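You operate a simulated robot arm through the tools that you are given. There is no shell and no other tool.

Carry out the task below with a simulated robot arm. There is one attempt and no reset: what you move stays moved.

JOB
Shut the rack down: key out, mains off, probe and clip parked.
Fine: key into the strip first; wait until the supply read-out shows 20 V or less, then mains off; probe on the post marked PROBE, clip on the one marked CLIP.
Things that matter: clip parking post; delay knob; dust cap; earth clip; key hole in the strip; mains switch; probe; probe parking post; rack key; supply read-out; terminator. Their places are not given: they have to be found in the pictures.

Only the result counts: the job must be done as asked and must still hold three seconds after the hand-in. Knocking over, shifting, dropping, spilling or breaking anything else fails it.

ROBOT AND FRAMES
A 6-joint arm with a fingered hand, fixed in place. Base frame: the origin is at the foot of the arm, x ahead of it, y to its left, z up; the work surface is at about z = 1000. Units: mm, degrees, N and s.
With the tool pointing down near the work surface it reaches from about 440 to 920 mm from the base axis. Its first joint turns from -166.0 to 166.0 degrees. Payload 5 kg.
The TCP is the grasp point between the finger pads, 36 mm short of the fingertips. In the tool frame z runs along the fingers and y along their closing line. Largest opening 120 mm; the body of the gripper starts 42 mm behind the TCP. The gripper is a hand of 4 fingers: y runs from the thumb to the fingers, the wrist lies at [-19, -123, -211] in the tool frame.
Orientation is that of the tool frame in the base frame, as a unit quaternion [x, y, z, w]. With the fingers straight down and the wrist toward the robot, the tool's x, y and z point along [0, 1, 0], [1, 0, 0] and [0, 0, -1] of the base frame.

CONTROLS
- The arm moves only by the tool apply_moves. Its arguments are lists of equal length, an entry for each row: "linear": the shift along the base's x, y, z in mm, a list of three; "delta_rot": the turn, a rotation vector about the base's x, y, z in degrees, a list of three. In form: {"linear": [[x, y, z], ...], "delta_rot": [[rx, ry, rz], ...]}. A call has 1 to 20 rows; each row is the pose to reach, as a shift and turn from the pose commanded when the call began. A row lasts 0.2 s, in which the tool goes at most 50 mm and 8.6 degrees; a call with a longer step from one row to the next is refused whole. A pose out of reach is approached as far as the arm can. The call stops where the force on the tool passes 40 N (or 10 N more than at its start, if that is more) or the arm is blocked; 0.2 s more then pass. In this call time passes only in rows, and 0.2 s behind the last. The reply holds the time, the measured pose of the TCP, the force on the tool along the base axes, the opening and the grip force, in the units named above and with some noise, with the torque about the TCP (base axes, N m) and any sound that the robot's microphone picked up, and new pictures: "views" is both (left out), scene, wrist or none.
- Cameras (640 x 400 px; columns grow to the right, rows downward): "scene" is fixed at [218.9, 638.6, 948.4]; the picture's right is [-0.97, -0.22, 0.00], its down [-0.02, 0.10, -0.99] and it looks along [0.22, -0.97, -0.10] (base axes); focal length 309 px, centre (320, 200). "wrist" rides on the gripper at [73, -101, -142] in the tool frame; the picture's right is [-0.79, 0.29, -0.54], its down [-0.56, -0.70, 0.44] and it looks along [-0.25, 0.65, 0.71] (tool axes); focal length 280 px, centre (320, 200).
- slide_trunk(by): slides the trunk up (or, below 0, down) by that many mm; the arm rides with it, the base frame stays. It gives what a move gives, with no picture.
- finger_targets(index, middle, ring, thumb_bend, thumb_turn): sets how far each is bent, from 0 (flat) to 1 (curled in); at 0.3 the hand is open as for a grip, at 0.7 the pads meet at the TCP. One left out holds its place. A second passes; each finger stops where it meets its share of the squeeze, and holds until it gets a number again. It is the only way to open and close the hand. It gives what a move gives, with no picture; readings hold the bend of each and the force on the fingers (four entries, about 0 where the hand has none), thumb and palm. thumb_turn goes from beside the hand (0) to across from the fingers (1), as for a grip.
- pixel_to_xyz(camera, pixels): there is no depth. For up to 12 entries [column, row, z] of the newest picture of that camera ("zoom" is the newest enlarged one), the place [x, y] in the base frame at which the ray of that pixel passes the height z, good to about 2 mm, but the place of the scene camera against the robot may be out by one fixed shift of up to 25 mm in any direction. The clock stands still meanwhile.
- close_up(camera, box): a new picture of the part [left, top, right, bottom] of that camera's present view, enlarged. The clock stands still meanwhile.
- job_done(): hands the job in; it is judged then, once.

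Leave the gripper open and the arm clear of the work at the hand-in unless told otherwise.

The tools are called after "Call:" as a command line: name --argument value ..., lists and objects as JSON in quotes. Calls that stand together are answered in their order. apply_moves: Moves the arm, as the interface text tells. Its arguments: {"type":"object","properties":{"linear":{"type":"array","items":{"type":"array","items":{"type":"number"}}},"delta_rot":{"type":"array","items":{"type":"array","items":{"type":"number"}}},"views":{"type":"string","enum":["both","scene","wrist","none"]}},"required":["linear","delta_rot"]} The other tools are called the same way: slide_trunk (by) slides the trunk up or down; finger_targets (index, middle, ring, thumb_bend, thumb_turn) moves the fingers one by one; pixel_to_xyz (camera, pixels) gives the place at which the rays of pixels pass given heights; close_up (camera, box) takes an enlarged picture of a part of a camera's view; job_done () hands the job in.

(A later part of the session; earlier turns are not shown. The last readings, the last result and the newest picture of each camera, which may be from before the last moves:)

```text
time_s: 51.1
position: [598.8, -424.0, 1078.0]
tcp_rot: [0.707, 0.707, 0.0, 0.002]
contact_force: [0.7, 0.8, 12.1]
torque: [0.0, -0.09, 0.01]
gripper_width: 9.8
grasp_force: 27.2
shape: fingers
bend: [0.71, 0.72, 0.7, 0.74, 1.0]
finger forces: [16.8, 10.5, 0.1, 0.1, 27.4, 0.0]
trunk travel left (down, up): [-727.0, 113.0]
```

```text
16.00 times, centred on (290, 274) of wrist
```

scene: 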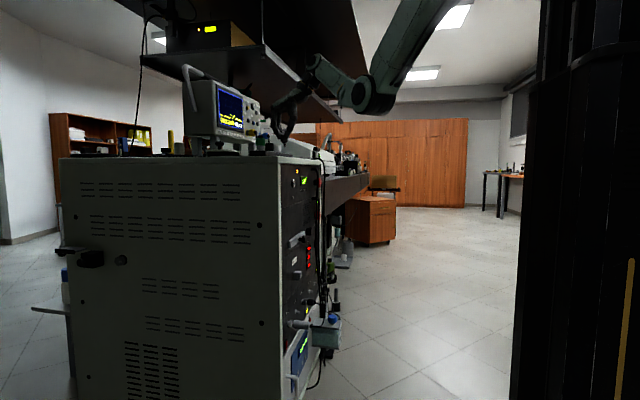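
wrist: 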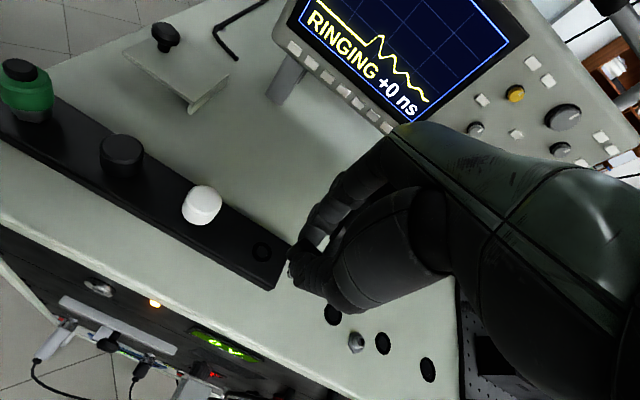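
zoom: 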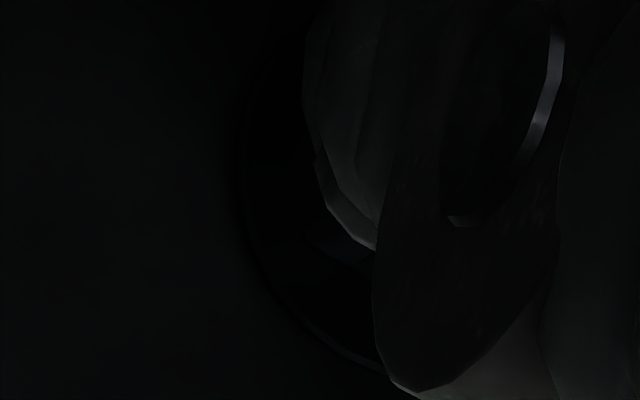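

Still seated on the rim with 12 N. I do a small spiral search (radius 0.8, then 1.5 mm) under this light pressure, watching the height.

Call:
apply_moves --linear '[[0.4, -0.7, 0], [0.8, 0, 0], [0.6, 0.6, 0], [0, 0.8, 0], [-0.6, 0.6, 0], [-0.8, 0, 0], [-0.6, -0.6, 0], [0, -0.8, 0], [0, -0.8, -0.5]]' --delta_rot '[[0, 0, 0], [0, 0, 0], [0, 0, 0], [0, 0, 0], [0, 0, 0], [0, 0, 0], [0, 0, 0], [0, 0, 0], [0, 0, 0]]' --views "none"

Call:
apply_moves --linear '[[0, -0.5, 0], [0.8, -0.7, 0], [1.5, 0.8, 0], [1.0, 1.8, 0], [0, 2.3, 0], [-1.0, 1.8, 0], [-1.5, 0.8, 0], [-1.0, -0.2, 0], [0, -0.7, 0]]' --delta_rot '[[0, 0, 0], [0, 0, 0], [0, 0, 0], [0, 0, 0], [0, 0, 0], [0, 0, 0], [0, 0, 0], [0, 0, 0], [0, 0, 0]]' --views "none"

```text
time_s: 53.1
position: [598.0, -424.7, 1077.6]
tcp_rot: [0.706, 0.708, 0.001, 0.002]
contact_force: [1.9, 0.6, 22.7]
torque: [0.07, -0.18, 0.01]
gripper_width: 9.3
grasp_force: 29.2
shape: fingers
bend: [0.71, 0.72, 0.7, 0.74, 1.0]
finger forces: [17.9, 11.4, 0.0, 0.0, 29.0, 0.0]
trunk travel left (down, up): [-727.0, 113.0]
```

```text
time_s: 55.1
position: [596.2, -422.6, 1076.3]
tcp_rot: [0.707, 0.707, 0.0, 0.001]
contact_force: [2.7, 1.1, 25.6]
torque: [0.09, -0.17, 0.0]
gripper_width: 9.3
grasp_force: 29.4
shape: fingers
bend: [0.71, 0.72, 0.7, 0.74, 1.0]
finger forces: [18.5, 11.5, 0.1, 0.0, 29.3, 0.0]
trunk travel left (down, up): [-727.0, 113.0]
```

No entry yet; the tip-to-ring comparison in the picture (tip centre ≈(395,167), ring centre ≈(422,184) at 16×) suggests the tip sits ~1.7 mm too far toward +y. I lift 4 mm to unload and look again.

Call:
apply_moves --linear '[[0, 0, 3], [0, 0, 6]]' --delta_rot '[[0, 0, 0], [0, 0, 0]]' --views "none"

Call:
close_up --camera "wrist" --box '[270, 262, 310, 287]'

Call:
close_up --camera "scene" --box '[268, 135, 300, 155]'

```text
time_s: 55.7
position: [597.7, -425.0, 1078.6]
tcp_rot: [0.707, 0.707, -0.002, -0.003]
contact_force: [1.8, 1.4, 5.1]
torque: [0.06, -0.12, 0.01]
gripper_width: 9.9
grasp_force: 25.7
shape: fingers
bend: [0.71, 0.72, 0.7, 0.74, 1.0]
finger forces: [16.8, 9.1, 0.0, 0.0, 25.2, 0.1]
trunk travel left (down, up): [-727.0, 113.0]
```

```text
16.00 times, centred on (290, 274) of wrist
```

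zoom: 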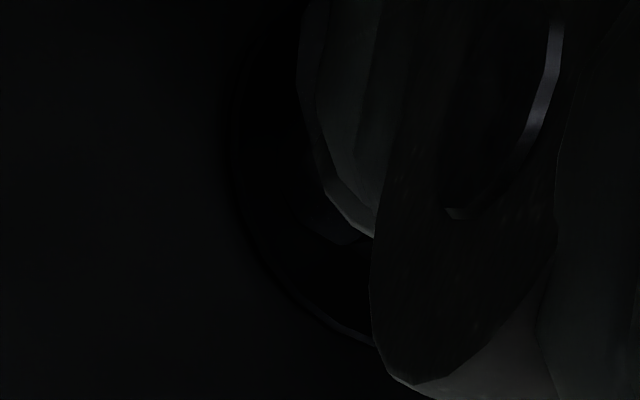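

```text
16.00 times, centred on (284, 145) of scene
```

zoom: 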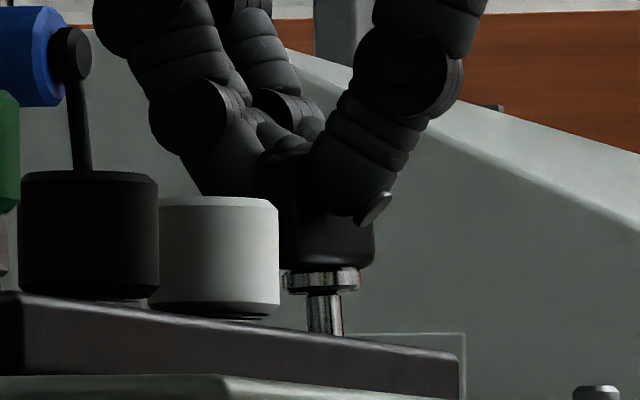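

Ring centre ≈(410,162), tip centre ≈(395,154) at 16×: still about 1 mm too far to +y. I lift 3 mm, shift −1.1 mm in y and press again lightly.

Call:
apply_moves --linear '[[0, 0, 3], [0.1, -1.1, 3], [0.1, -1.1, 0], [0.1, -1.1, -2]]' --delta_rot '[[0, 0, 0], [0, 0, 0], [0, 0, 0], [0, 0, 0]]' --views "none"

Call:
close_up --camera "wrist" --box '[270, 262, 310, 287]'

```text
time_s: 56.7
position: [596.9, -428.7, 1079.3]
tcp_rot: [0.708, 0.706, 0.0, 0.0]
contact_force: [-1.3, -3.0, -0.8]
torque: [0.04, -0.09, -0.02]
gripper_width: 10.1
grasp_force: 24.7
shape: fingers
bend: [0.71, 0.72, 0.7, 0.74, 1.0]
finger forces: [15.7, 8.1, 0.0, 0.0, 24.6, 0.0]
trunk travel left (down, up): [-727.0, 113.0]
```

```text
16.00 times, centred on (290, 274) of wrist
```

zoom: 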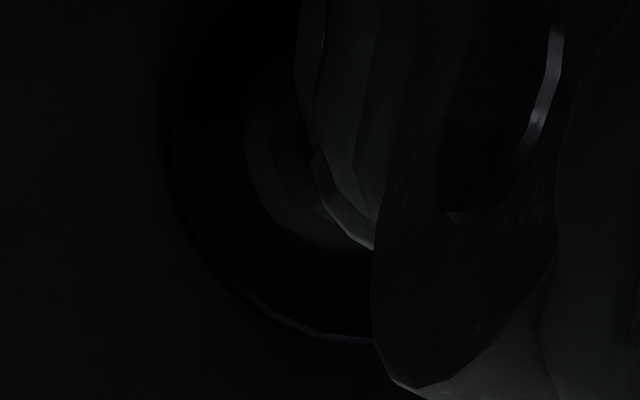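

Now unloaded, the ring shows its left inner edge at 247 and the tip sits about 2.5 mm too far to −y (friction had held it before). I shift (−0.4, +2.5) at this height and look before pressing.

Call:
apply_moves --linear '[[-0.2, 1.2, 1], [-0.4, 2.5, 1]]' --delta_rot '[[0, 0, 0], [0, 0, 0]]' --views "none"

Call:
close_up --camera "wrist" --box '[270, 262, 310, 287]'

Call:
close_up --camera "scene" --box '[268, 135, 300, 155]'

```text
time_s: 57.3
position: [598.3, -426.6, 1079.9]
tcp_rot: [0.709, 0.706, -0.001, 0.0]
contact_force: [-0.7, -8.9, -0.1]
torque: [-0.14, -0.12, -0.05]
gripper_width: 10.1
grasp_force: 25.3
shape: fingers
bend: [0.71, 0.72, 0.7, 0.74, 1.0]
finger forces: [16.2, 10.3, 0.1, 0.0, 24.3, 0.1]
trunk travel left (down, up): [-727.0, 113.0]
```

```text
16.00 times, centred on (290, 274) of wrist
```

zoom: 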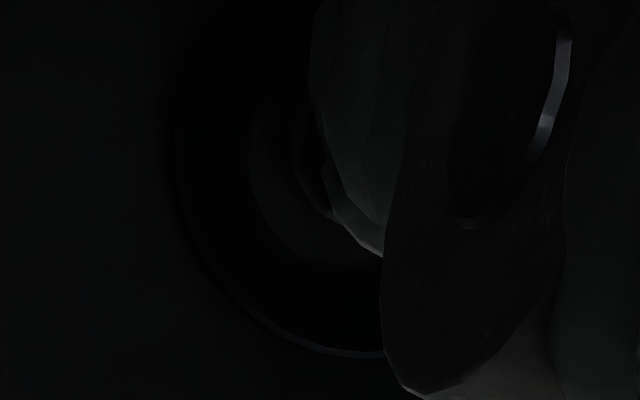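

```text
16.00 times, centred on (284, 145) of scene
```

zoom: 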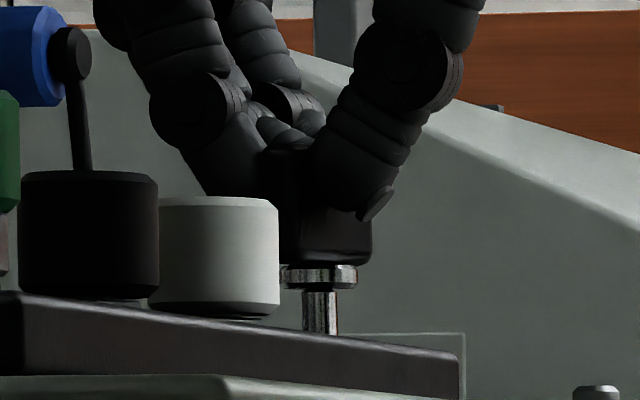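

There is now a sideways force of −9 N with no upward force: the tip seems caught inside the rim. I relax the sideways load by half a millimetre and go down 4 mm.

Call:
apply_moves --linear '[[0, -1.0, 0], [0, -1.0, -2], [0, -1.0, -4]]' --delta_rot '[[0, 0, 0], [0, 0, 0], [0, 0, 0]]' --views "none"

Call:
close_up --camera "scene" --box '[268, 135, 300, 155]'

Call:
close_up --camera "wrist" --box '[270, 262, 310, 287]'

```text
time_s: 58.1
position: [597.6, -427.0, 1075.8]
tcp_rot: [0.708, 0.706, 0.0, 0.0]
contact_force: [0.6, -8.7, 0.1]
torque: [-0.2, -0.13, 0.03]
gripper_width: 9.8
grasp_force: 24.7
shape: fingers
bend: [0.71, 0.72, 0.7, 0.74, 1.0]
finger forces: [16.2, 10.6, 0.0, 0.0, 24.1, 0.0]
trunk travel left (down, up): [-727.0, 113.0]
```

```text
16.00 times, centred on (284, 145) of scene
```

zoom: 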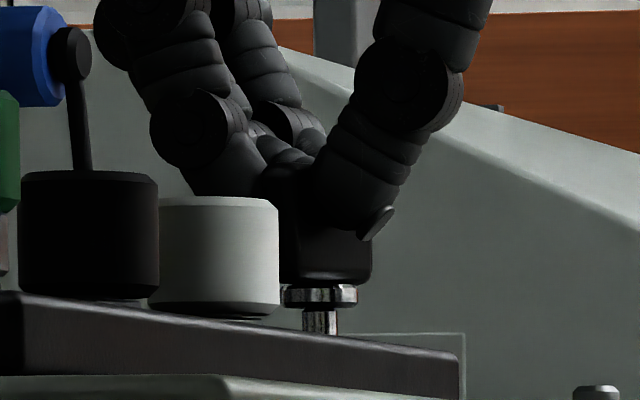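

```text
16.00 times, centred on (290, 274) of wrist
```

zoom: 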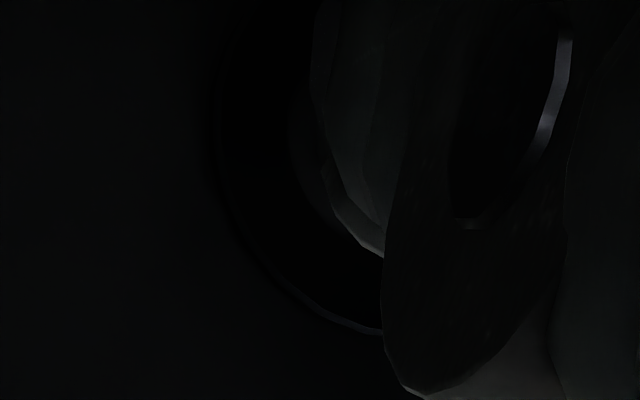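

The shaft is going in: z fell to 1075.8 with no upward force. I relieve the sideways load (−1 mm in y) and continue down.

Call:
apply_moves --linear '[[0, -1.0, 0], [0, -1.0, -2], [0, -1.2, -4], [0, -1.2, -6]]' --delta_rot '[[0, 0, 0], [0, 0, 0], [0, 0, 0], [0, 0, 0]]' --views "none"

Call:
close_up --camera "scene" --box '[268, 135, 300, 155]'

```text
time_s: 59.1
position: [597.9, -427.5, 1068.7]
tcp_rot: [0.708, 0.706, 0.0, 0.0]
contact_force: [1.0, -4.9, 0.1]
torque: [-0.09, -0.16, -0.06]
gripper_width: 10.0
grasp_force: 25.3
shape: fingers
bend: [0.71, 0.72, 0.7, 0.74, 1.0]
finger forces: [16.2, 10.2, 0.0, 0.0, 24.2, 0.1]
trunk travel left (down, up): [-727.0, 113.0]
```

```text
16.00 times, centred on (284, 145) of scene
```

zoom: 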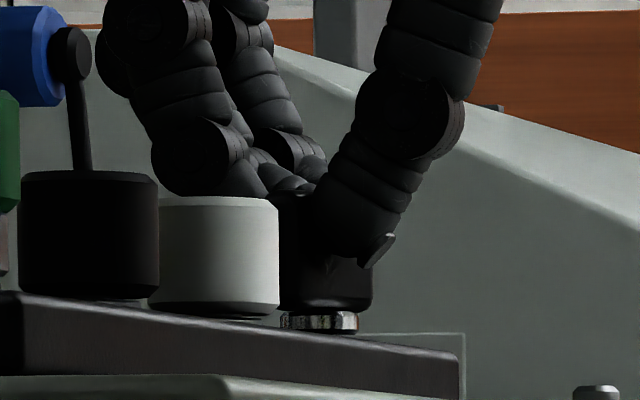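

Nearly seated. I go down in 1 mm steps until I feel it touch.

Call:
apply_moves --linear '[[0, -0.5, -1], [0, -0.5, -2], [0, -0.5, -3]]' --delta_rot '[[0, 0, 0], [0, 0, 0], [0, 0, 0]]' --views "none"

Call:
close_up --camera "scene" --box '[268, 135, 300, 155]'

```text
time_s: 59.9
position: [596.3, -426.7, 1067.6]
tcp_rot: [0.707, 0.707, 0.001, 0.0]
contact_force: [0.7, -2.9, 0.4]
torque: [-0.05, -0.15, 0.06]
gripper_width: 10.0
grasp_force: 25.2
shape: fingers
bend: [0.71, 0.72, 0.7, 0.74, 1.0]
finger forces: [16.0, 10.1, 0.0, 0.1, 24.3, 0.0]
trunk travel left (down, up): [-727.0, 113.0]
```

```text
16.00 times, centred on (284, 145) of scene
```

zoom: 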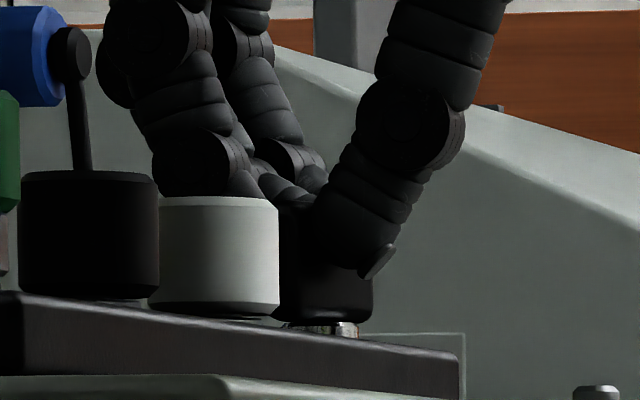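

Call:
apply_moves --linear '[[0, 0, -1], [0, 0, -2]]' --delta_rot '[[0, 0, 0], [0, 0, 0]]' --views "none"

Call:
close_up --camera "scene" --box '[268, 135, 300, 155]'

```text
time_s: 60.5
position: [596.8, -428.1, 1066.6]
tcp_rot: [0.707, 0.707, 0.0, 0.001]
contact_force: [0.8, -2.8, 7.6]
torque: [-0.03, -0.15, 0.01]
gripper_width: 9.8
grasp_force: 26.3
shape: fingers
bend: [0.71, 0.72, 0.7, 0.74, 1.0]
finger forces: [16.5, 10.4, 0.0, 0.0, 25.4, 0.1]
trunk travel left (down, up): [-727.0, 113.0]
```

```text
16.00 times, centred on (284, 145) of scene
```

zoom: 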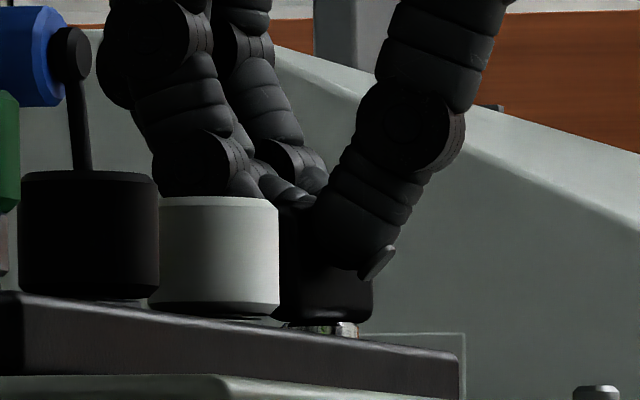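

Seated (7.6 N upward). I open the fingers to release the key.

Call:
finger_targets --index 0.5 --middle 0.5 --ring 0.5 --thumb_bend 0.5

Call:
close_up --camera "scene" --box '[260, 125, 308, 155]'

Call:
close_up --camera "wrist" --box '[180, 180, 380, 340]'

```text
time_s: 61.5
position: [598.5, -427.6, 1064.9]
tcp_rot: [0.707, 0.707, 0.0, 0.0]
contact_force: [0.2, -0.3, 0.1]
torque: [0.01, -0.01, 0.03]
gripper_width: 63.5
grasp_force: 0.1
shape: fingers
bend: [0.5, 0.5, 0.5, 0.5, 1.0]
finger forces: [0.0, 0.1, 0.1, 0.0, 0.0, 0.0]
trunk travel left (down, up): [-727.0, 113.0]
```

```text
13.33 times, centred on (284, 140) of scene
```

zoom: 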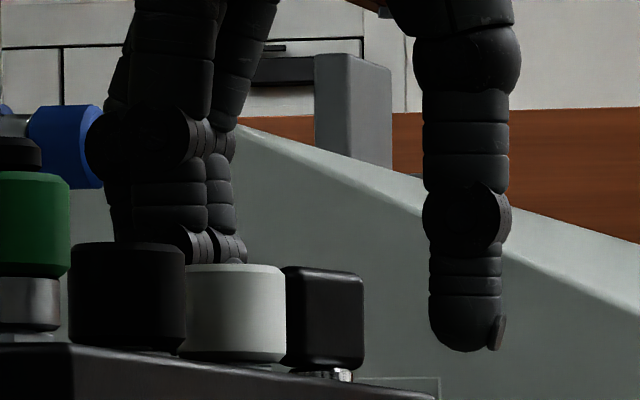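

```text
2.50 times, centred on (280, 260) of wrist
```

zoom: 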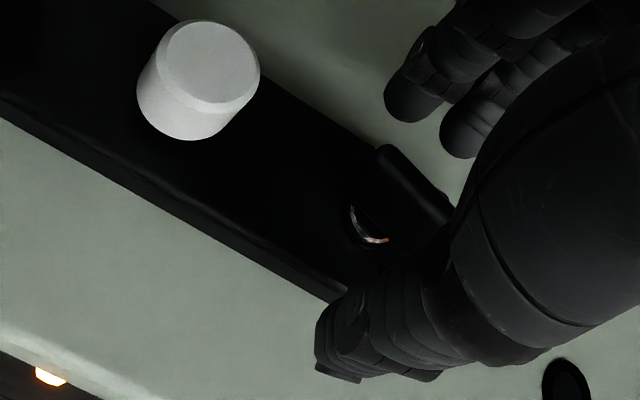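

The key stands upright in the strip's hole. I raise the hand straight up 110 mm and view.

Call:
apply_moves --linear '[[0, 0, 15], [0, 0, 45], [0, 0, 80], [0, 0, 110]]' --delta_rot '[[0, 0, 0], [0, 0, 0], [0, 0, 0], [0, 0, 0]]'

Call:
close_up --camera "wrist" --box '[180, 160, 340, 280]'

Call:
close_up --camera "scene" --box '[260, 125, 308, 155]'

```text
time_s: 62.5
position: [598.9, -429.6, 1174.5]
tcp_rot: [0.708, 0.707, 0.0, 0.0]
contact_force: [-0.2, -0.3, -0.5]
torque: [0.03, 0.0, -0.01]
gripper_width: 63.8
grasp_force: 0.0
shape: fingers
bend: [0.5, 0.5, 0.5, 0.5, 1.0]
finger forces: [0.0, 0.0, 0.0, 0.0, 0.0, 0.0]
trunk travel left (down, up): [-727.0, 113.0]
```

scene: 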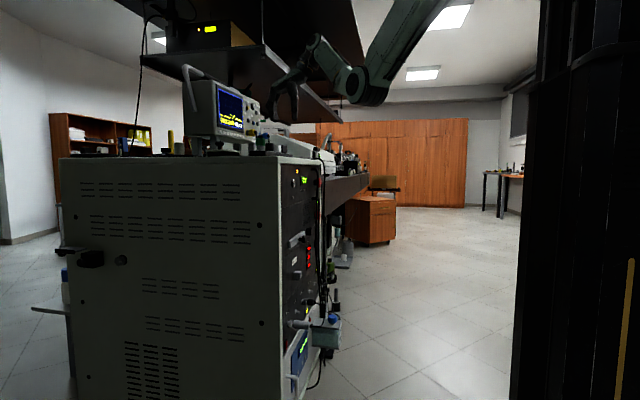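
wrist: 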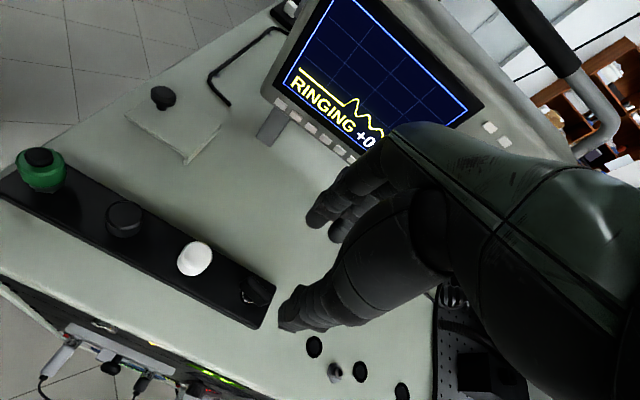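

```text
3.33 times, centred on (260, 220) of wrist
```

zoom: 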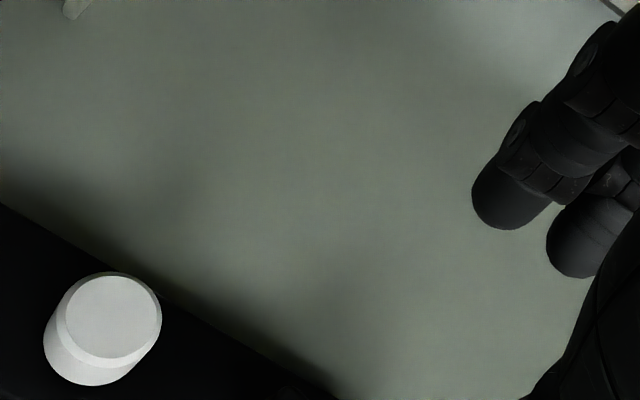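

```text
13.33 times, centred on (284, 140) of scene
```

zoom: 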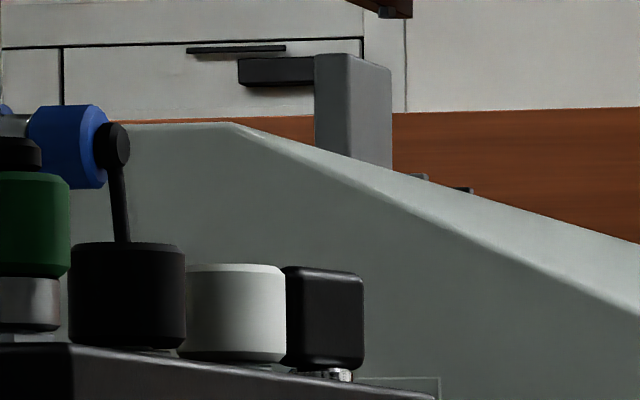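

The key holds. Read-out was 0 V, so next is MAINS. I back away from the rack with a 45° pitch, then roll 36° for a level view of the right part of the panel.

Call:
apply_moves --linear '[[-30, 0, 10], [-70, 0, 10], [-110, 0, 10], [-150, 0, 10], [-190, 0, 10], [-220, -10, 10], [-240, -20, 0]]' --delta_rot '[[0, 0, 0], [0, -5, 0], [0, -13, 0], [0, -21, 0], [0, -29, 0], [0, -37, 0], [0, -45, 0]]' --views "none"

Call:
finger_targets --index 0.3 --middle 0.3 --ring 0.3 --thumb_bend 0 --thumb_turn 0

Call:
apply_moves --linear '[[0, -15, 0], [0, -30, 0], [0, -45, 0], [0, -60, 0], [0, -75, 0]]' --delta_rot '[[7.2, 0, 0], [14.4, 0, 0], [21.6, 0, 0], [28.8, 0, 0], [36, 0, 0]]' --views "wrist"

```text
time_s: 64.1
position: [356.5, -450.0, 1175.1]
tcp_rot: [0.653, 0.652, 0.271, 0.272]
contact_force: [-1.1, 0.8, 0.3]
torque: [0.01, -0.01, 0.02]
gripper_width: 63.5
grasp_force: 0.0
shape: fingers
bend: [0.5, 0.5, 0.5, 0.5, 1.0]
finger forces: [0.1, 0.0, 0.0, 0.0, 0.0, 0.0]
trunk travel left (down, up): [-727.0, 113.0]
```

```text
time_s: 65.1
position: [358.5, -450.1, 1174.4]
tcp_rot: [0.653, 0.653, 0.271, 0.271]
contact_force: [-1.2, -0.3, -0.3]
torque: [-0.04, 0.04, -0.01]
gripper_width: 190.6
grasp_force: 0.0
shape: fingers
bend: [0.3, 0.3, 0.3, 0.0, 0.0]
finger forces: [0.1, 0.0, 0.1, 0.1, 0.1, 0.0]
trunk travel left (down, up): [-727.0, 113.0]
```

```text
time_s: 66.3
position: [358.5, -522.6, 1172.5]
tcp_rot: [0.705, 0.537, 0.46, 0.055]
contact_force: [-0.1, 0.7, -0.7]
torque: [0.0, 0.0, 0.02]
gripper_width: 190.7
grasp_force: 0.1
shape: fingers
bend: [0.3, 0.3, 0.3, 0.0, 0.0]
finger forces: [0.0, 0.0, 0.0, 0.0, 0.0, 0.0]
trunk travel left (down, up): [-727.0, 113.0]
```

wrist: 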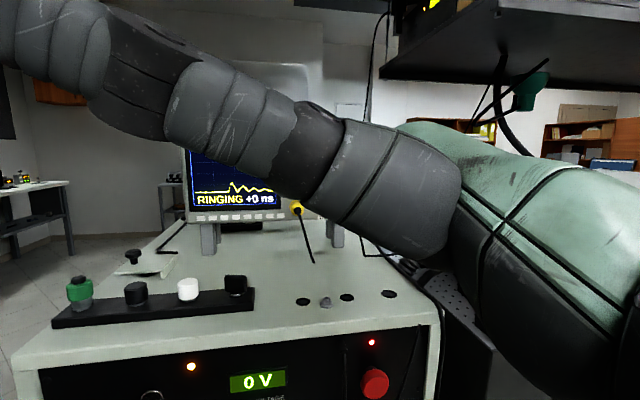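

The read-out shows 0 V and the key stands on the strip (235,285). I lower the trunk 300 mm to look at MAINS.

Call:
slide_trunk --by -300

Call:
close_up --camera "wrist" --box '[0, 0, 640, 400]'

Call:
close_up --camera "wrist" --box '[280, 230, 460, 400]'

```text
time_s: 69.3
position: [359.2, -522.4, 873.6]
tcp_rot: [0.705, 0.537, 0.46, 0.056]
contact_force: [-0.8, 0.5, -0.2]
torque: [-0.02, -0.04, 0.03]
gripper_width: 190.8
grasp_force: 0.0
shape: fingers
bend: [0.3, 0.3, 0.3, 0.0, 0.0]
finger forces: [0.1, 0.0, 0.1, 0.0, 0.0, 0.0]
trunk travel left (down, up): [-427.0, 413.0]
```

```text
1.00 times, centred on (320, 200) of wrist (not enlarged: the box is as wide or as high as the picture)
```

zoom: 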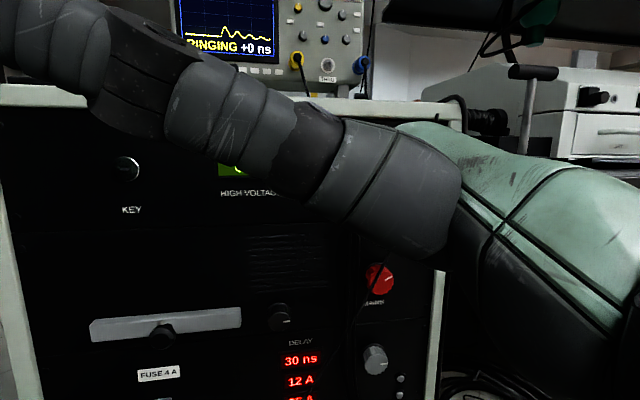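

```text
2.35 times, centred on (370, 315) of wrist
```

zoom: 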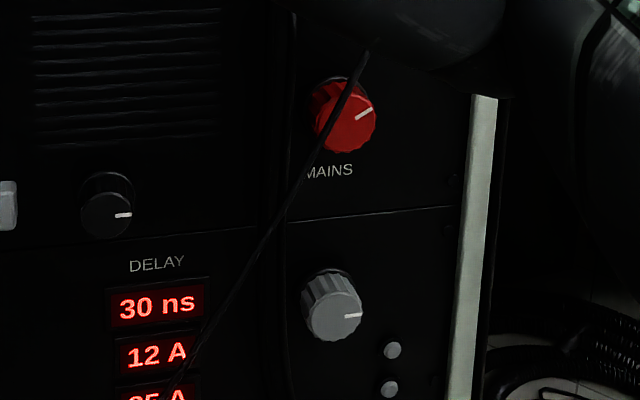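

MAINS is a red fluted knob at (380,280), pointer toward about 2 o'clock, with a thin cable passing in front. I enlarge to look for ON/OFF marks.

Call:
close_up --camera "wrist" --box '[345, 245, 425, 310]'

Call:
close_up --camera "scene" --box '[296, 180, 330, 225]'

```text
6.15 times, centred on (385, 278) of wrist
```

zoom: 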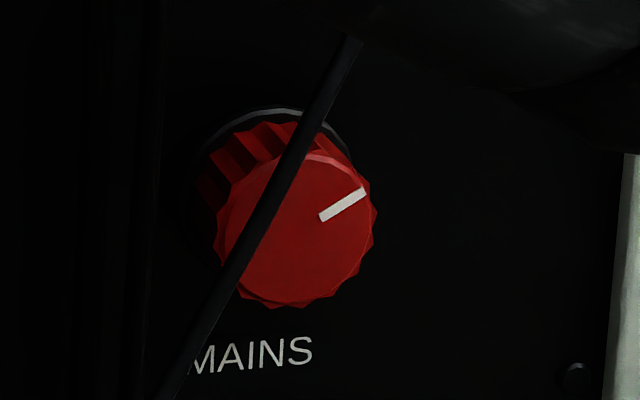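

```text
8.89 times, centred on (313, 202) of scene
```

zoom: 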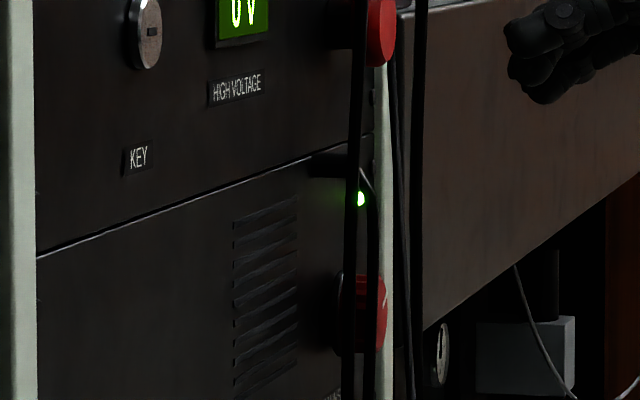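

No marks, but there is a green lamp above MAINS to tell its state. By triangulation the knob's face centre is about (514, −626, 764), about 35 mm wide; a grey knob sits ~65 mm below and vertical cables near y −582. I bring the thumb opposite, level the hand to point at the panel, and move in front of the knob.

Call:
finger_targets --index 0.45 --middle 0.45 --ring 0.45 --thumb_bend 0.45 --thumb_turn 1

Call:
apply_moves --linear '[[0, 0, 0], [0, 0, 0], [0, 0, 0], [0, 0, 0], [0, 0, 0]]' --delta_rot '[[-7.2, 0, 0], [-14.4, 0, 0], [-21.6, 0, 0], [-28.8, 0, 0], [-36, 0, 0]]' --views "none"

Call:
apply_moves --linear '[[0, -18, 0], [0, -36, 0], [0, -54, 0], [0, -72, 0], [0, -90, 0], [0, -103, 0]]' --delta_rot '[[0, -7.5, 0], [0, -15, 0], [0, -22.5, 0], [0, -30, 0], [0, -37.5, 0], [0, -45, 0]]' --views "none"

Call:
slide_trunk --by -110

Call:
apply_moves --linear '[[20, 0, 0], [40, 0, 0]]' --delta_rot '[[0, 0, 0], [0, 0, 0]]'

```text
time_s: 70.3
position: [357.8, -521.2, 874.0]
tcp_rot: [0.705, 0.537, 0.459, 0.056]
contact_force: [-0.4, 0.0, 0.8]
torque: [-0.01, 0.01, 0.0]
gripper_width: 79.8
grasp_force: 0.1
shape: fingers
bend: [0.45, 0.45, 0.45, 0.45, 0.99]
finger forces: [0.0, 0.0, 0.1, 0.0, 0.0, 0.0]
trunk travel left (down, up): [-427.0, 413.0]
```

```text
time_s: 71.5
position: [359.4, -523.7, 872.4]
tcp_rot: [0.654, 0.653, 0.27, 0.271]
contact_force: [-0.1, -0.3, 0.0]
torque: [0.01, -0.01, 0.04]
gripper_width: 79.8
grasp_force: 0.0
shape: fingers
bend: [0.45, 0.45, 0.45, 0.45, 0.99]
finger forces: [0.0, 0.0, 0.0, 0.0, 0.1, 0.0]
trunk travel left (down, up): [-427.0, 413.0]
```

```text
time_s: 72.9
position: [353.8, -608.2, 889.7]
tcp_rot: [0.499, 0.5, 0.499, 0.501]
contact_force: [1.0, -0.5, 0.4]
torque: [0.03, 0.06, 0.02]
gripper_width: 79.3
grasp_force: 0.0
shape: fingers
bend: [0.45, 0.45, 0.45, 0.45, 0.99]
finger forces: [0.1, 0.0, 0.0, 0.0, 0.0, 0.0]
out of reach, approached as far as the arm can: row 6
trunk travel left (down, up): [-427.0, 413.0]
```

```text
time_s: 74.3
position: [353.1, -607.2, 778.2]
tcp_rot: [0.5, 0.5, 0.5, 0.5]
contact_force: [-0.2, 0.6, -0.3]
torque: [-0.03, 0.0, 0.02]
gripper_width: 78.8
grasp_force: 0.0
shape: fingers
bend: [0.45, 0.45, 0.45, 0.45, 0.99]
finger forces: [0.0, 0.0, 0.0, 0.0, 0.0, 0.0]
trunk travel left (down, up): [-317.0, 523.0]
```

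```text
time_s: 74.9
position: [394.0, -607.9, 778.9]
tcp_rot: [0.501, 0.499, 0.499, 0.5]
contact_force: [0.5, 1.0, -0.2]
torque: [0.01, 0.02, -0.01]
gripper_width: 79.4
grasp_force: 0.0
shape: fingers
bend: [0.45, 0.45, 0.45, 0.45, 0.99]
finger forces: [0.1, 0.0, 0.0, 0.0, 0.0, 0.0]
trunk travel left (down, up): [-317.0, 523.0]
```

scene: 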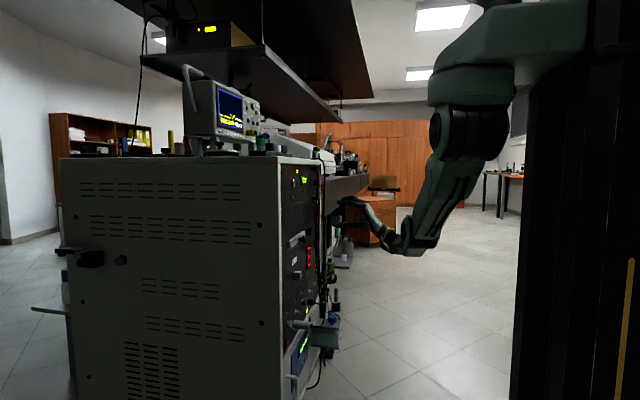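
wrist: 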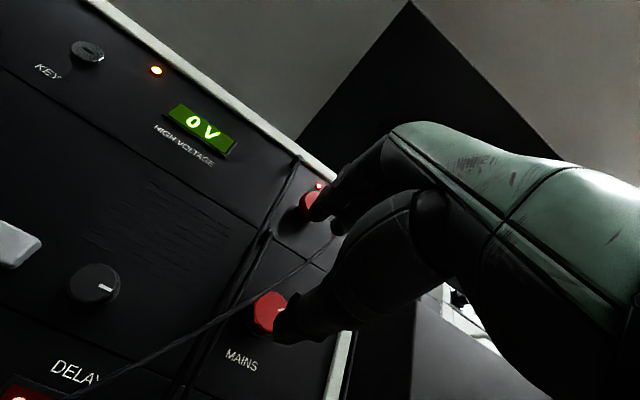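

From this view the knob centre again computes to about (514, −625, 763). The thin cable runs ~30 mm in front of it to the left/up; I will keep clear as best I can. I move to y −625, z 763 and approach to x 470.

Call:
apply_moves --linear '[[0, -9, -8], [0, -17, -16], [25, -17, -16], [50, -17, -16], [65, -17, -16], [76, -17, -16]]' --delta_rot '[[0, 0, 0], [0, 0, 0], [0, 0, 0], [0, 0, 0], [0, 0, 0], [0, 0, 0]]'

Call:
close_up --camera "scene" --box '[290, 160, 390, 240]'

Call:
close_up --camera "wrist" --box '[200, 160, 420, 340]'

```text
time_s: 76.3
position: [458.2, -605.4, 777.6]
tcp_rot: [0.5, 0.5, 0.501, 0.499]
contact_force: [-0.3, -0.1, -0.6]
torque: [-0.04, 0.0, 0.0]
gripper_width: 79.1
grasp_force: 0.0
shape: fingers
bend: [0.45, 0.45, 0.45, 0.45, 0.99]
finger forces: [0.1, 0.1, 0.1, 0.1, 0.0, 0.0]
out of reach, approached as far as the arm can: row 2, 3, 4, 5, 6
trunk travel left (down, up): [-317.0, 523.0]
```

scene: 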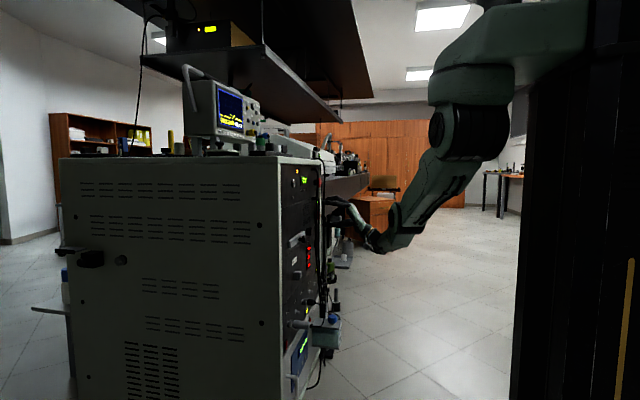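
wrist: 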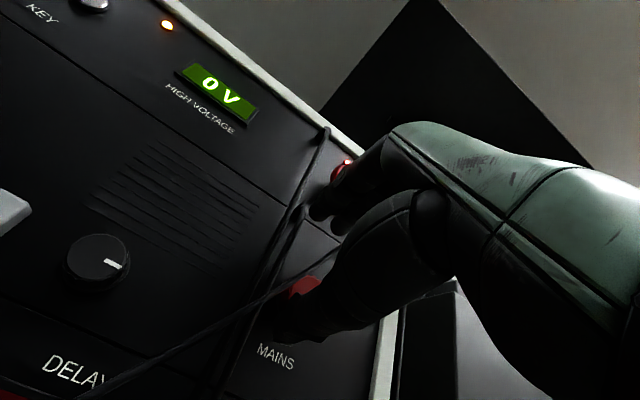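

```text
5.00 times, centred on (340, 200) of scene
```

zoom: 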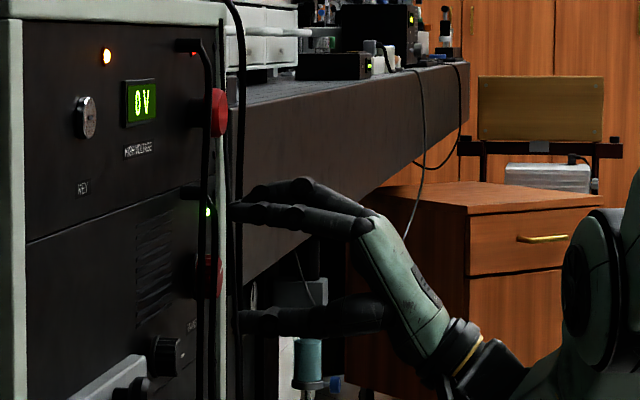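

```text
2.22 times, centred on (310, 250) of wrist
```

zoom: 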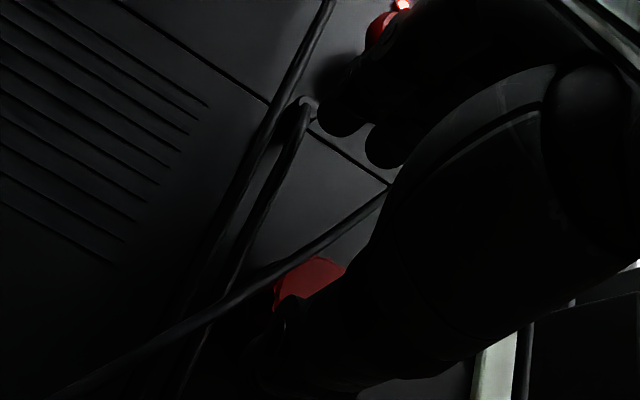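

The arm is at its reach limit here (y stuck at −605). I retract, lower the trunk by 150 mm so the shoulder is closer, and come back up with the arm.

Call:
apply_moves --linear '[[-25, 0, 0], [-50, 0, 0], [-80, 0, 0]]' --delta_rot '[[0, 0, 0], [0, 0, 0], [0, 0, 0]]' --views "none"

Call:
slide_trunk --by -150

Call:
apply_moves --linear '[[0, 0, 35], [0, 0, 70], [0, 0, 105], [0, -10, 136], [0, -20, 136]]' --delta_rot '[[0, 0, 0], [0, 0, 0], [0, 0, 0], [0, 0, 0], [0, 0, 0]]'

```text
time_s: 77.1
position: [375.9, -607.4, 777.2]
tcp_rot: [0.499, 0.501, 0.501, 0.499]
contact_force: [0.4, 0.4, -1.2]
torque: [0.0, 0.03, 0.0]
gripper_width: 79.0
grasp_force: 0.1
shape: fingers
bend: [0.45, 0.45, 0.45, 0.45, 0.99]
finger forces: [0.0, 0.0, 0.0, 0.1, 0.0, 0.0]
trunk travel left (down, up): [-317.0, 523.0]
```

```text
time_s: 78.9
position: [377.3, -606.6, 627.8]
tcp_rot: [0.5, 0.5, 0.5, 0.5]
contact_force: [0.2, -0.2, 0.5]
torque: [-0.03, 0.0, 0.02]
gripper_width: 79.1
grasp_force: 0.2
shape: fingers
bend: [0.45, 0.45, 0.45, 0.45, 0.99]
finger forces: [0.0, 0.0, 0.0, 0.0, 0.1, 0.0]
trunk travel left (down, up): [-167.0, 673.0]
```

```text
time_s: 80.1
position: [376.8, -626.6, 761.9]
tcp_rot: [0.501, 0.5, 0.5, 0.5]
contact_force: [-1.2, 0.4, 0.4]
torque: [0.03, -0.01, -0.01]
gripper_width: 79.3
grasp_force: 0.1
shape: fingers
bend: [0.45, 0.45, 0.45, 0.45, 0.99]
finger forces: [0.1, 0.0, 0.0, 0.0, 0.1, 0.0]
trunk travel left (down, up): [-167.0, 673.0]
```

scene: 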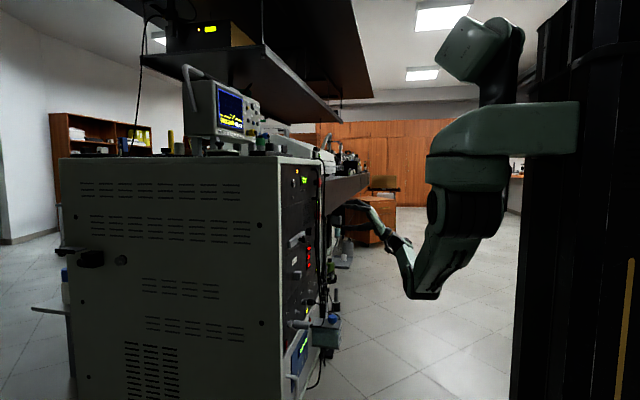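
wrist: 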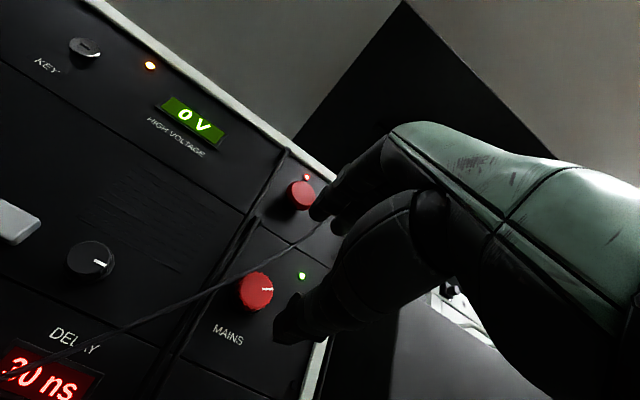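

Now the hand is at (377, −627, 762), in line with the knob. I approach along +x to about 472.

Call:
apply_moves --linear '[[25, 1, 1], [50, 1, 1], [75, 1, 1], [95, 1, 1]]' --delta_rot '[[0, 0, 0], [0, 0, 0], [0, 0, 0], [0, 0, 0]]' --views "wrist"

Call:
close_up --camera "scene" --box '[295, 180, 375, 230]'

Call:
close_up --camera "wrist" --box '[220, 200, 380, 340]'

```text
time_s: 81.1
position: [470.7, -623.8, 762.3]
tcp_rot: [0.501, 0.499, 0.5, 0.5]
contact_force: [-0.3, 0.8, -0.3]
torque: [-0.01, -0.01, -0.02]
gripper_width: 79.2
grasp_force: 0.0
shape: fingers
bend: [0.45, 0.45, 0.45, 0.45, 0.99]
finger forces: [0.0, 0.0, 0.1, 0.0, 0.0, 0.0]
trunk travel left (down, up): [-167.0, 673.0]
```

wrist: 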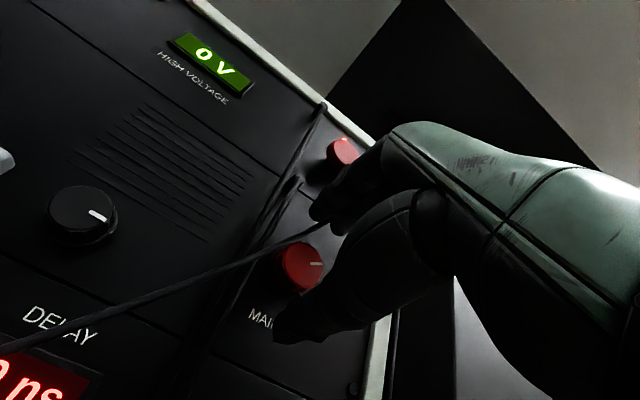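

```text
8.00 times, centred on (335, 205) of scene
```

zoom: 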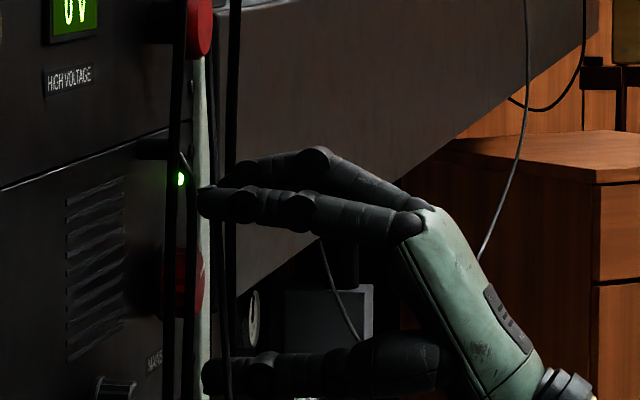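

```text
2.86 times, centred on (300, 270) of wrist
```

zoom: 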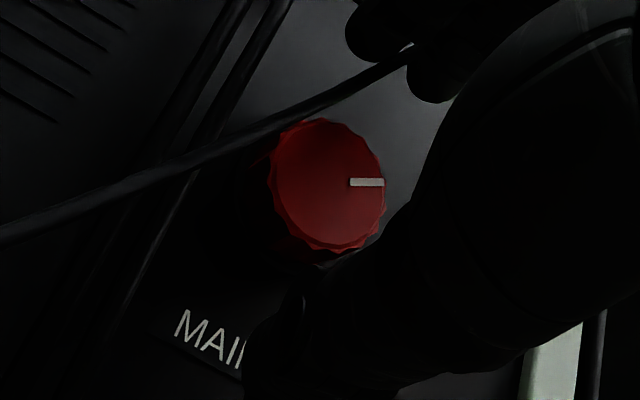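

The knob (185,280 in the scene zoom) lies between fingers and thumb, slightly above mid. I advance 15 mm and raise 3 mm, then close to grip it.

Call:
apply_moves --linear '[[5, -1, 2], [10, -1, 3], [15, -1, 3]]' --delta_rot '[[0, 0, 0], [0, 0, 0], [0, 0, 0]]' --views "none"

Call:
finger_targets --index 0.7 --middle 0.7 --ring 0.6 --thumb_bend 0.7

Call:
close_up --camera "scene" --box '[295, 180, 375, 230]'

Call:
close_up --camera "wrist" --box '[220, 180, 380, 320]'

```text
time_s: 81.9
position: [485.7, -626.0, 765.7]
tcp_rot: [0.501, 0.499, 0.499, 0.501]
contact_force: [-1.0, 0.1, 0.3]
torque: [-0.01, -0.01, -0.02]
gripper_width: 79.4
grasp_force: 0.1
shape: fingers
bend: [0.45, 0.45, 0.45, 0.45, 0.99]
finger forces: [0.0, 0.1, 0.0, 0.0, 0.1, 0.0]
trunk travel left (down, up): [-167.0, 673.0]
```

```text
time_s: 82.9
position: [486.4, -626.2, 767.8]
tcp_rot: [0.501, 0.5, 0.5, 0.5]
contact_force: [2.4, -0.6, 1.5]
torque: [0.01, -0.05, -0.04]
gripper_width: 36.8
grasp_force: 13.0
shape: fingers
bend: [0.61, 0.65, 0.6, 0.6, 1.0]
finger forces: [8.0, 5.8, 0.0, 0.1, 12.5, 0.1]
trunk travel left (down, up): [-167.0, 673.0]
```

```text
8.00 times, centred on (335, 205) of scene
```

zoom: 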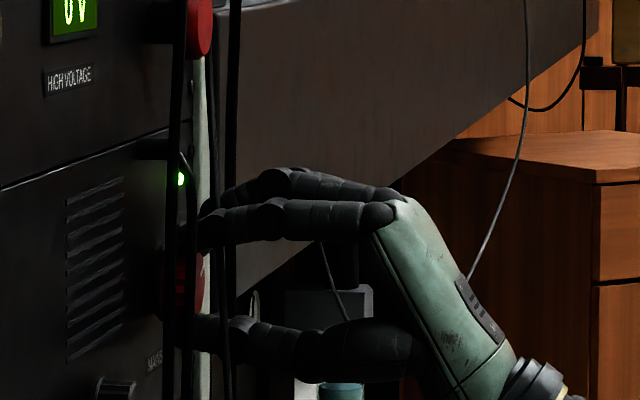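

```text
2.86 times, centred on (300, 250) of wrist
```

zoom: 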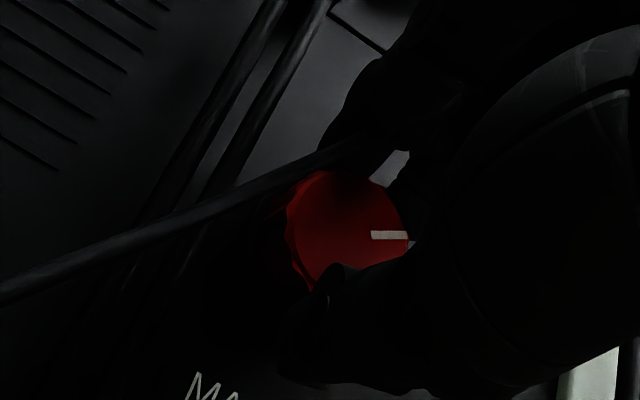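

Knob gripped (37 mm, 13 N). I squeeze a bit more, then try a counter‑clockwise turn of 15° watching the torque.

Call:
finger_targets --index 0.8 --middle 0.8 --thumb_bend 0.8

Call:
apply_moves --linear '[[0, 0, 0], [0, 0, 0], [0, 0, 0], [0, 0, 0]]' --delta_rot '[[-4, 0, 0], [-8, 0, 0], [-12, 0, 0], [-15, 0, 0]]' --views "none"

Call:
close_up --camera "wrist" --box '[220, 180, 380, 320]'

Call:
close_up --camera "scene" --box '[305, 185, 345, 215]'

```text
time_s: 83.9
position: [486.4, -626.3, 765.8]
tcp_rot: [0.501, 0.5, 0.5, 0.499]
contact_force: [5.1, -4.4, -2.8]
torque: [-0.05, -0.11, -0.13]
gripper_width: 35.3
grasp_force: 24.5
shape: fingers
bend: [0.6, 0.64, 0.6, 0.61, 1.0]
finger forces: [11.2, 10.8, 0.0, 0.0, 26.3, 0.1]
trunk travel left (down, up): [-167.0, 673.0]
```

```text
time_s: 84.9
position: [486.5, -626.7, 766.2]
tcp_rot: [0.431, 0.561, 0.43, 0.561]
contact_force: [5.3, -5.7, -1.5]
torque: [0.02, -0.04, -0.17]
gripper_width: 35.5
grasp_force: 25.2
shape: fingers
bend: [0.6, 0.64, 0.6, 0.61, 1.0]
finger forces: [11.6, 11.2, 0.0, 0.0, 26.3, 0.0]
trunk travel left (down, up): [-167.0, 673.0]
```

```text
2.86 times, centred on (300, 250) of wrist
```

zoom: 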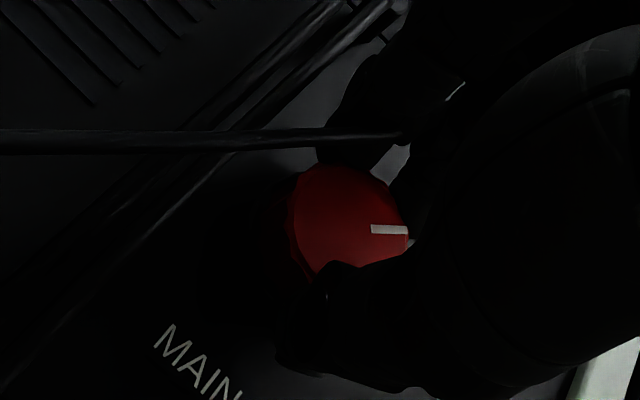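

```text
13.33 times, centred on (325, 200) of scene
```

zoom: 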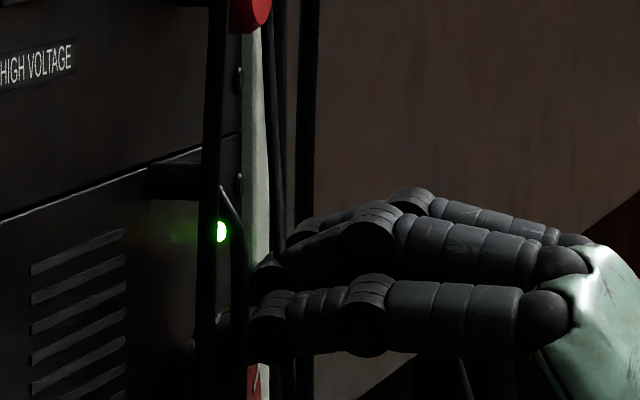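

The knob turns with the hand (pointer fixed in the picture while the panel text rotated), torque negligible, lamp still green. I continue another 30°.

Call:
apply_moves --linear '[[0, 0, 0], [0, 0, 0], [0, 0, 0], [0, 0, 0], [0, 0, 0], [0, 0, 0]]' --delta_rot '[[-5, 0, 0], [-10, 0, 0], [-15, 0, 0], [-20, 0, 0], [-25, 0, 0], [-30, 0, 0]]' --views "none"

Call:
close_up --camera "wrist" --box '[220, 180, 380, 320]'

Call:
close_up --camera "scene" --box '[305, 185, 345, 215]'

```text
time_s: 85.9
position: [485.3, -615.5, 769.9]
tcp_rot: [0.35, 0.618, 0.337, 0.619]
contact_force: [18.4, -28.9, -2.9]
torque: [-0.07, -0.18, -0.43]
gripper_width: 35.1
grasp_force: 23.3
shape: fingers
bend: [0.66, 0.66, 0.6, 0.57, 1.0]
finger forces: [4.0, 11.3, 0.0, 0.0, 31.5, 0.0]
out of reach, approached as far as the arm can: row 2, 3, 4
trunk travel left (down, up): [-167.0, 673.0]
stopped in row 4: the force on the tool passed its limit at 41 N (the readings are from after the stop); the commanded pose is now the measured one
```

```text
2.86 times, centred on (300, 250) of wrist
```

zoom: 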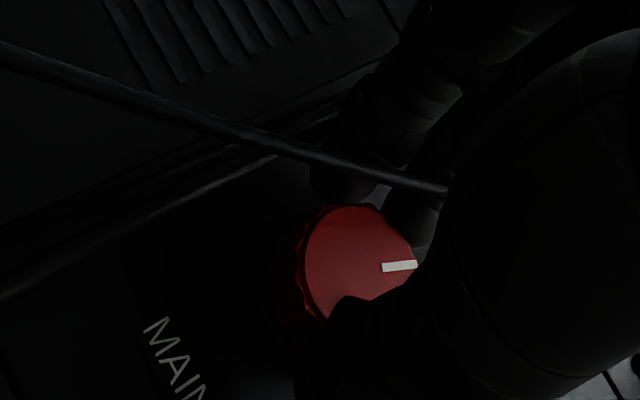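

```text
13.33 times, centred on (325, 200) of scene
```

zoom: 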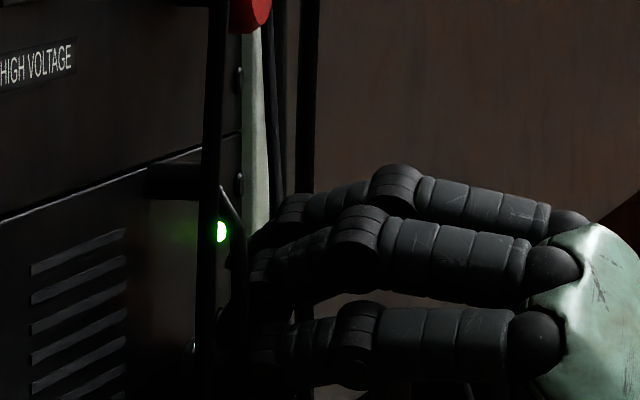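

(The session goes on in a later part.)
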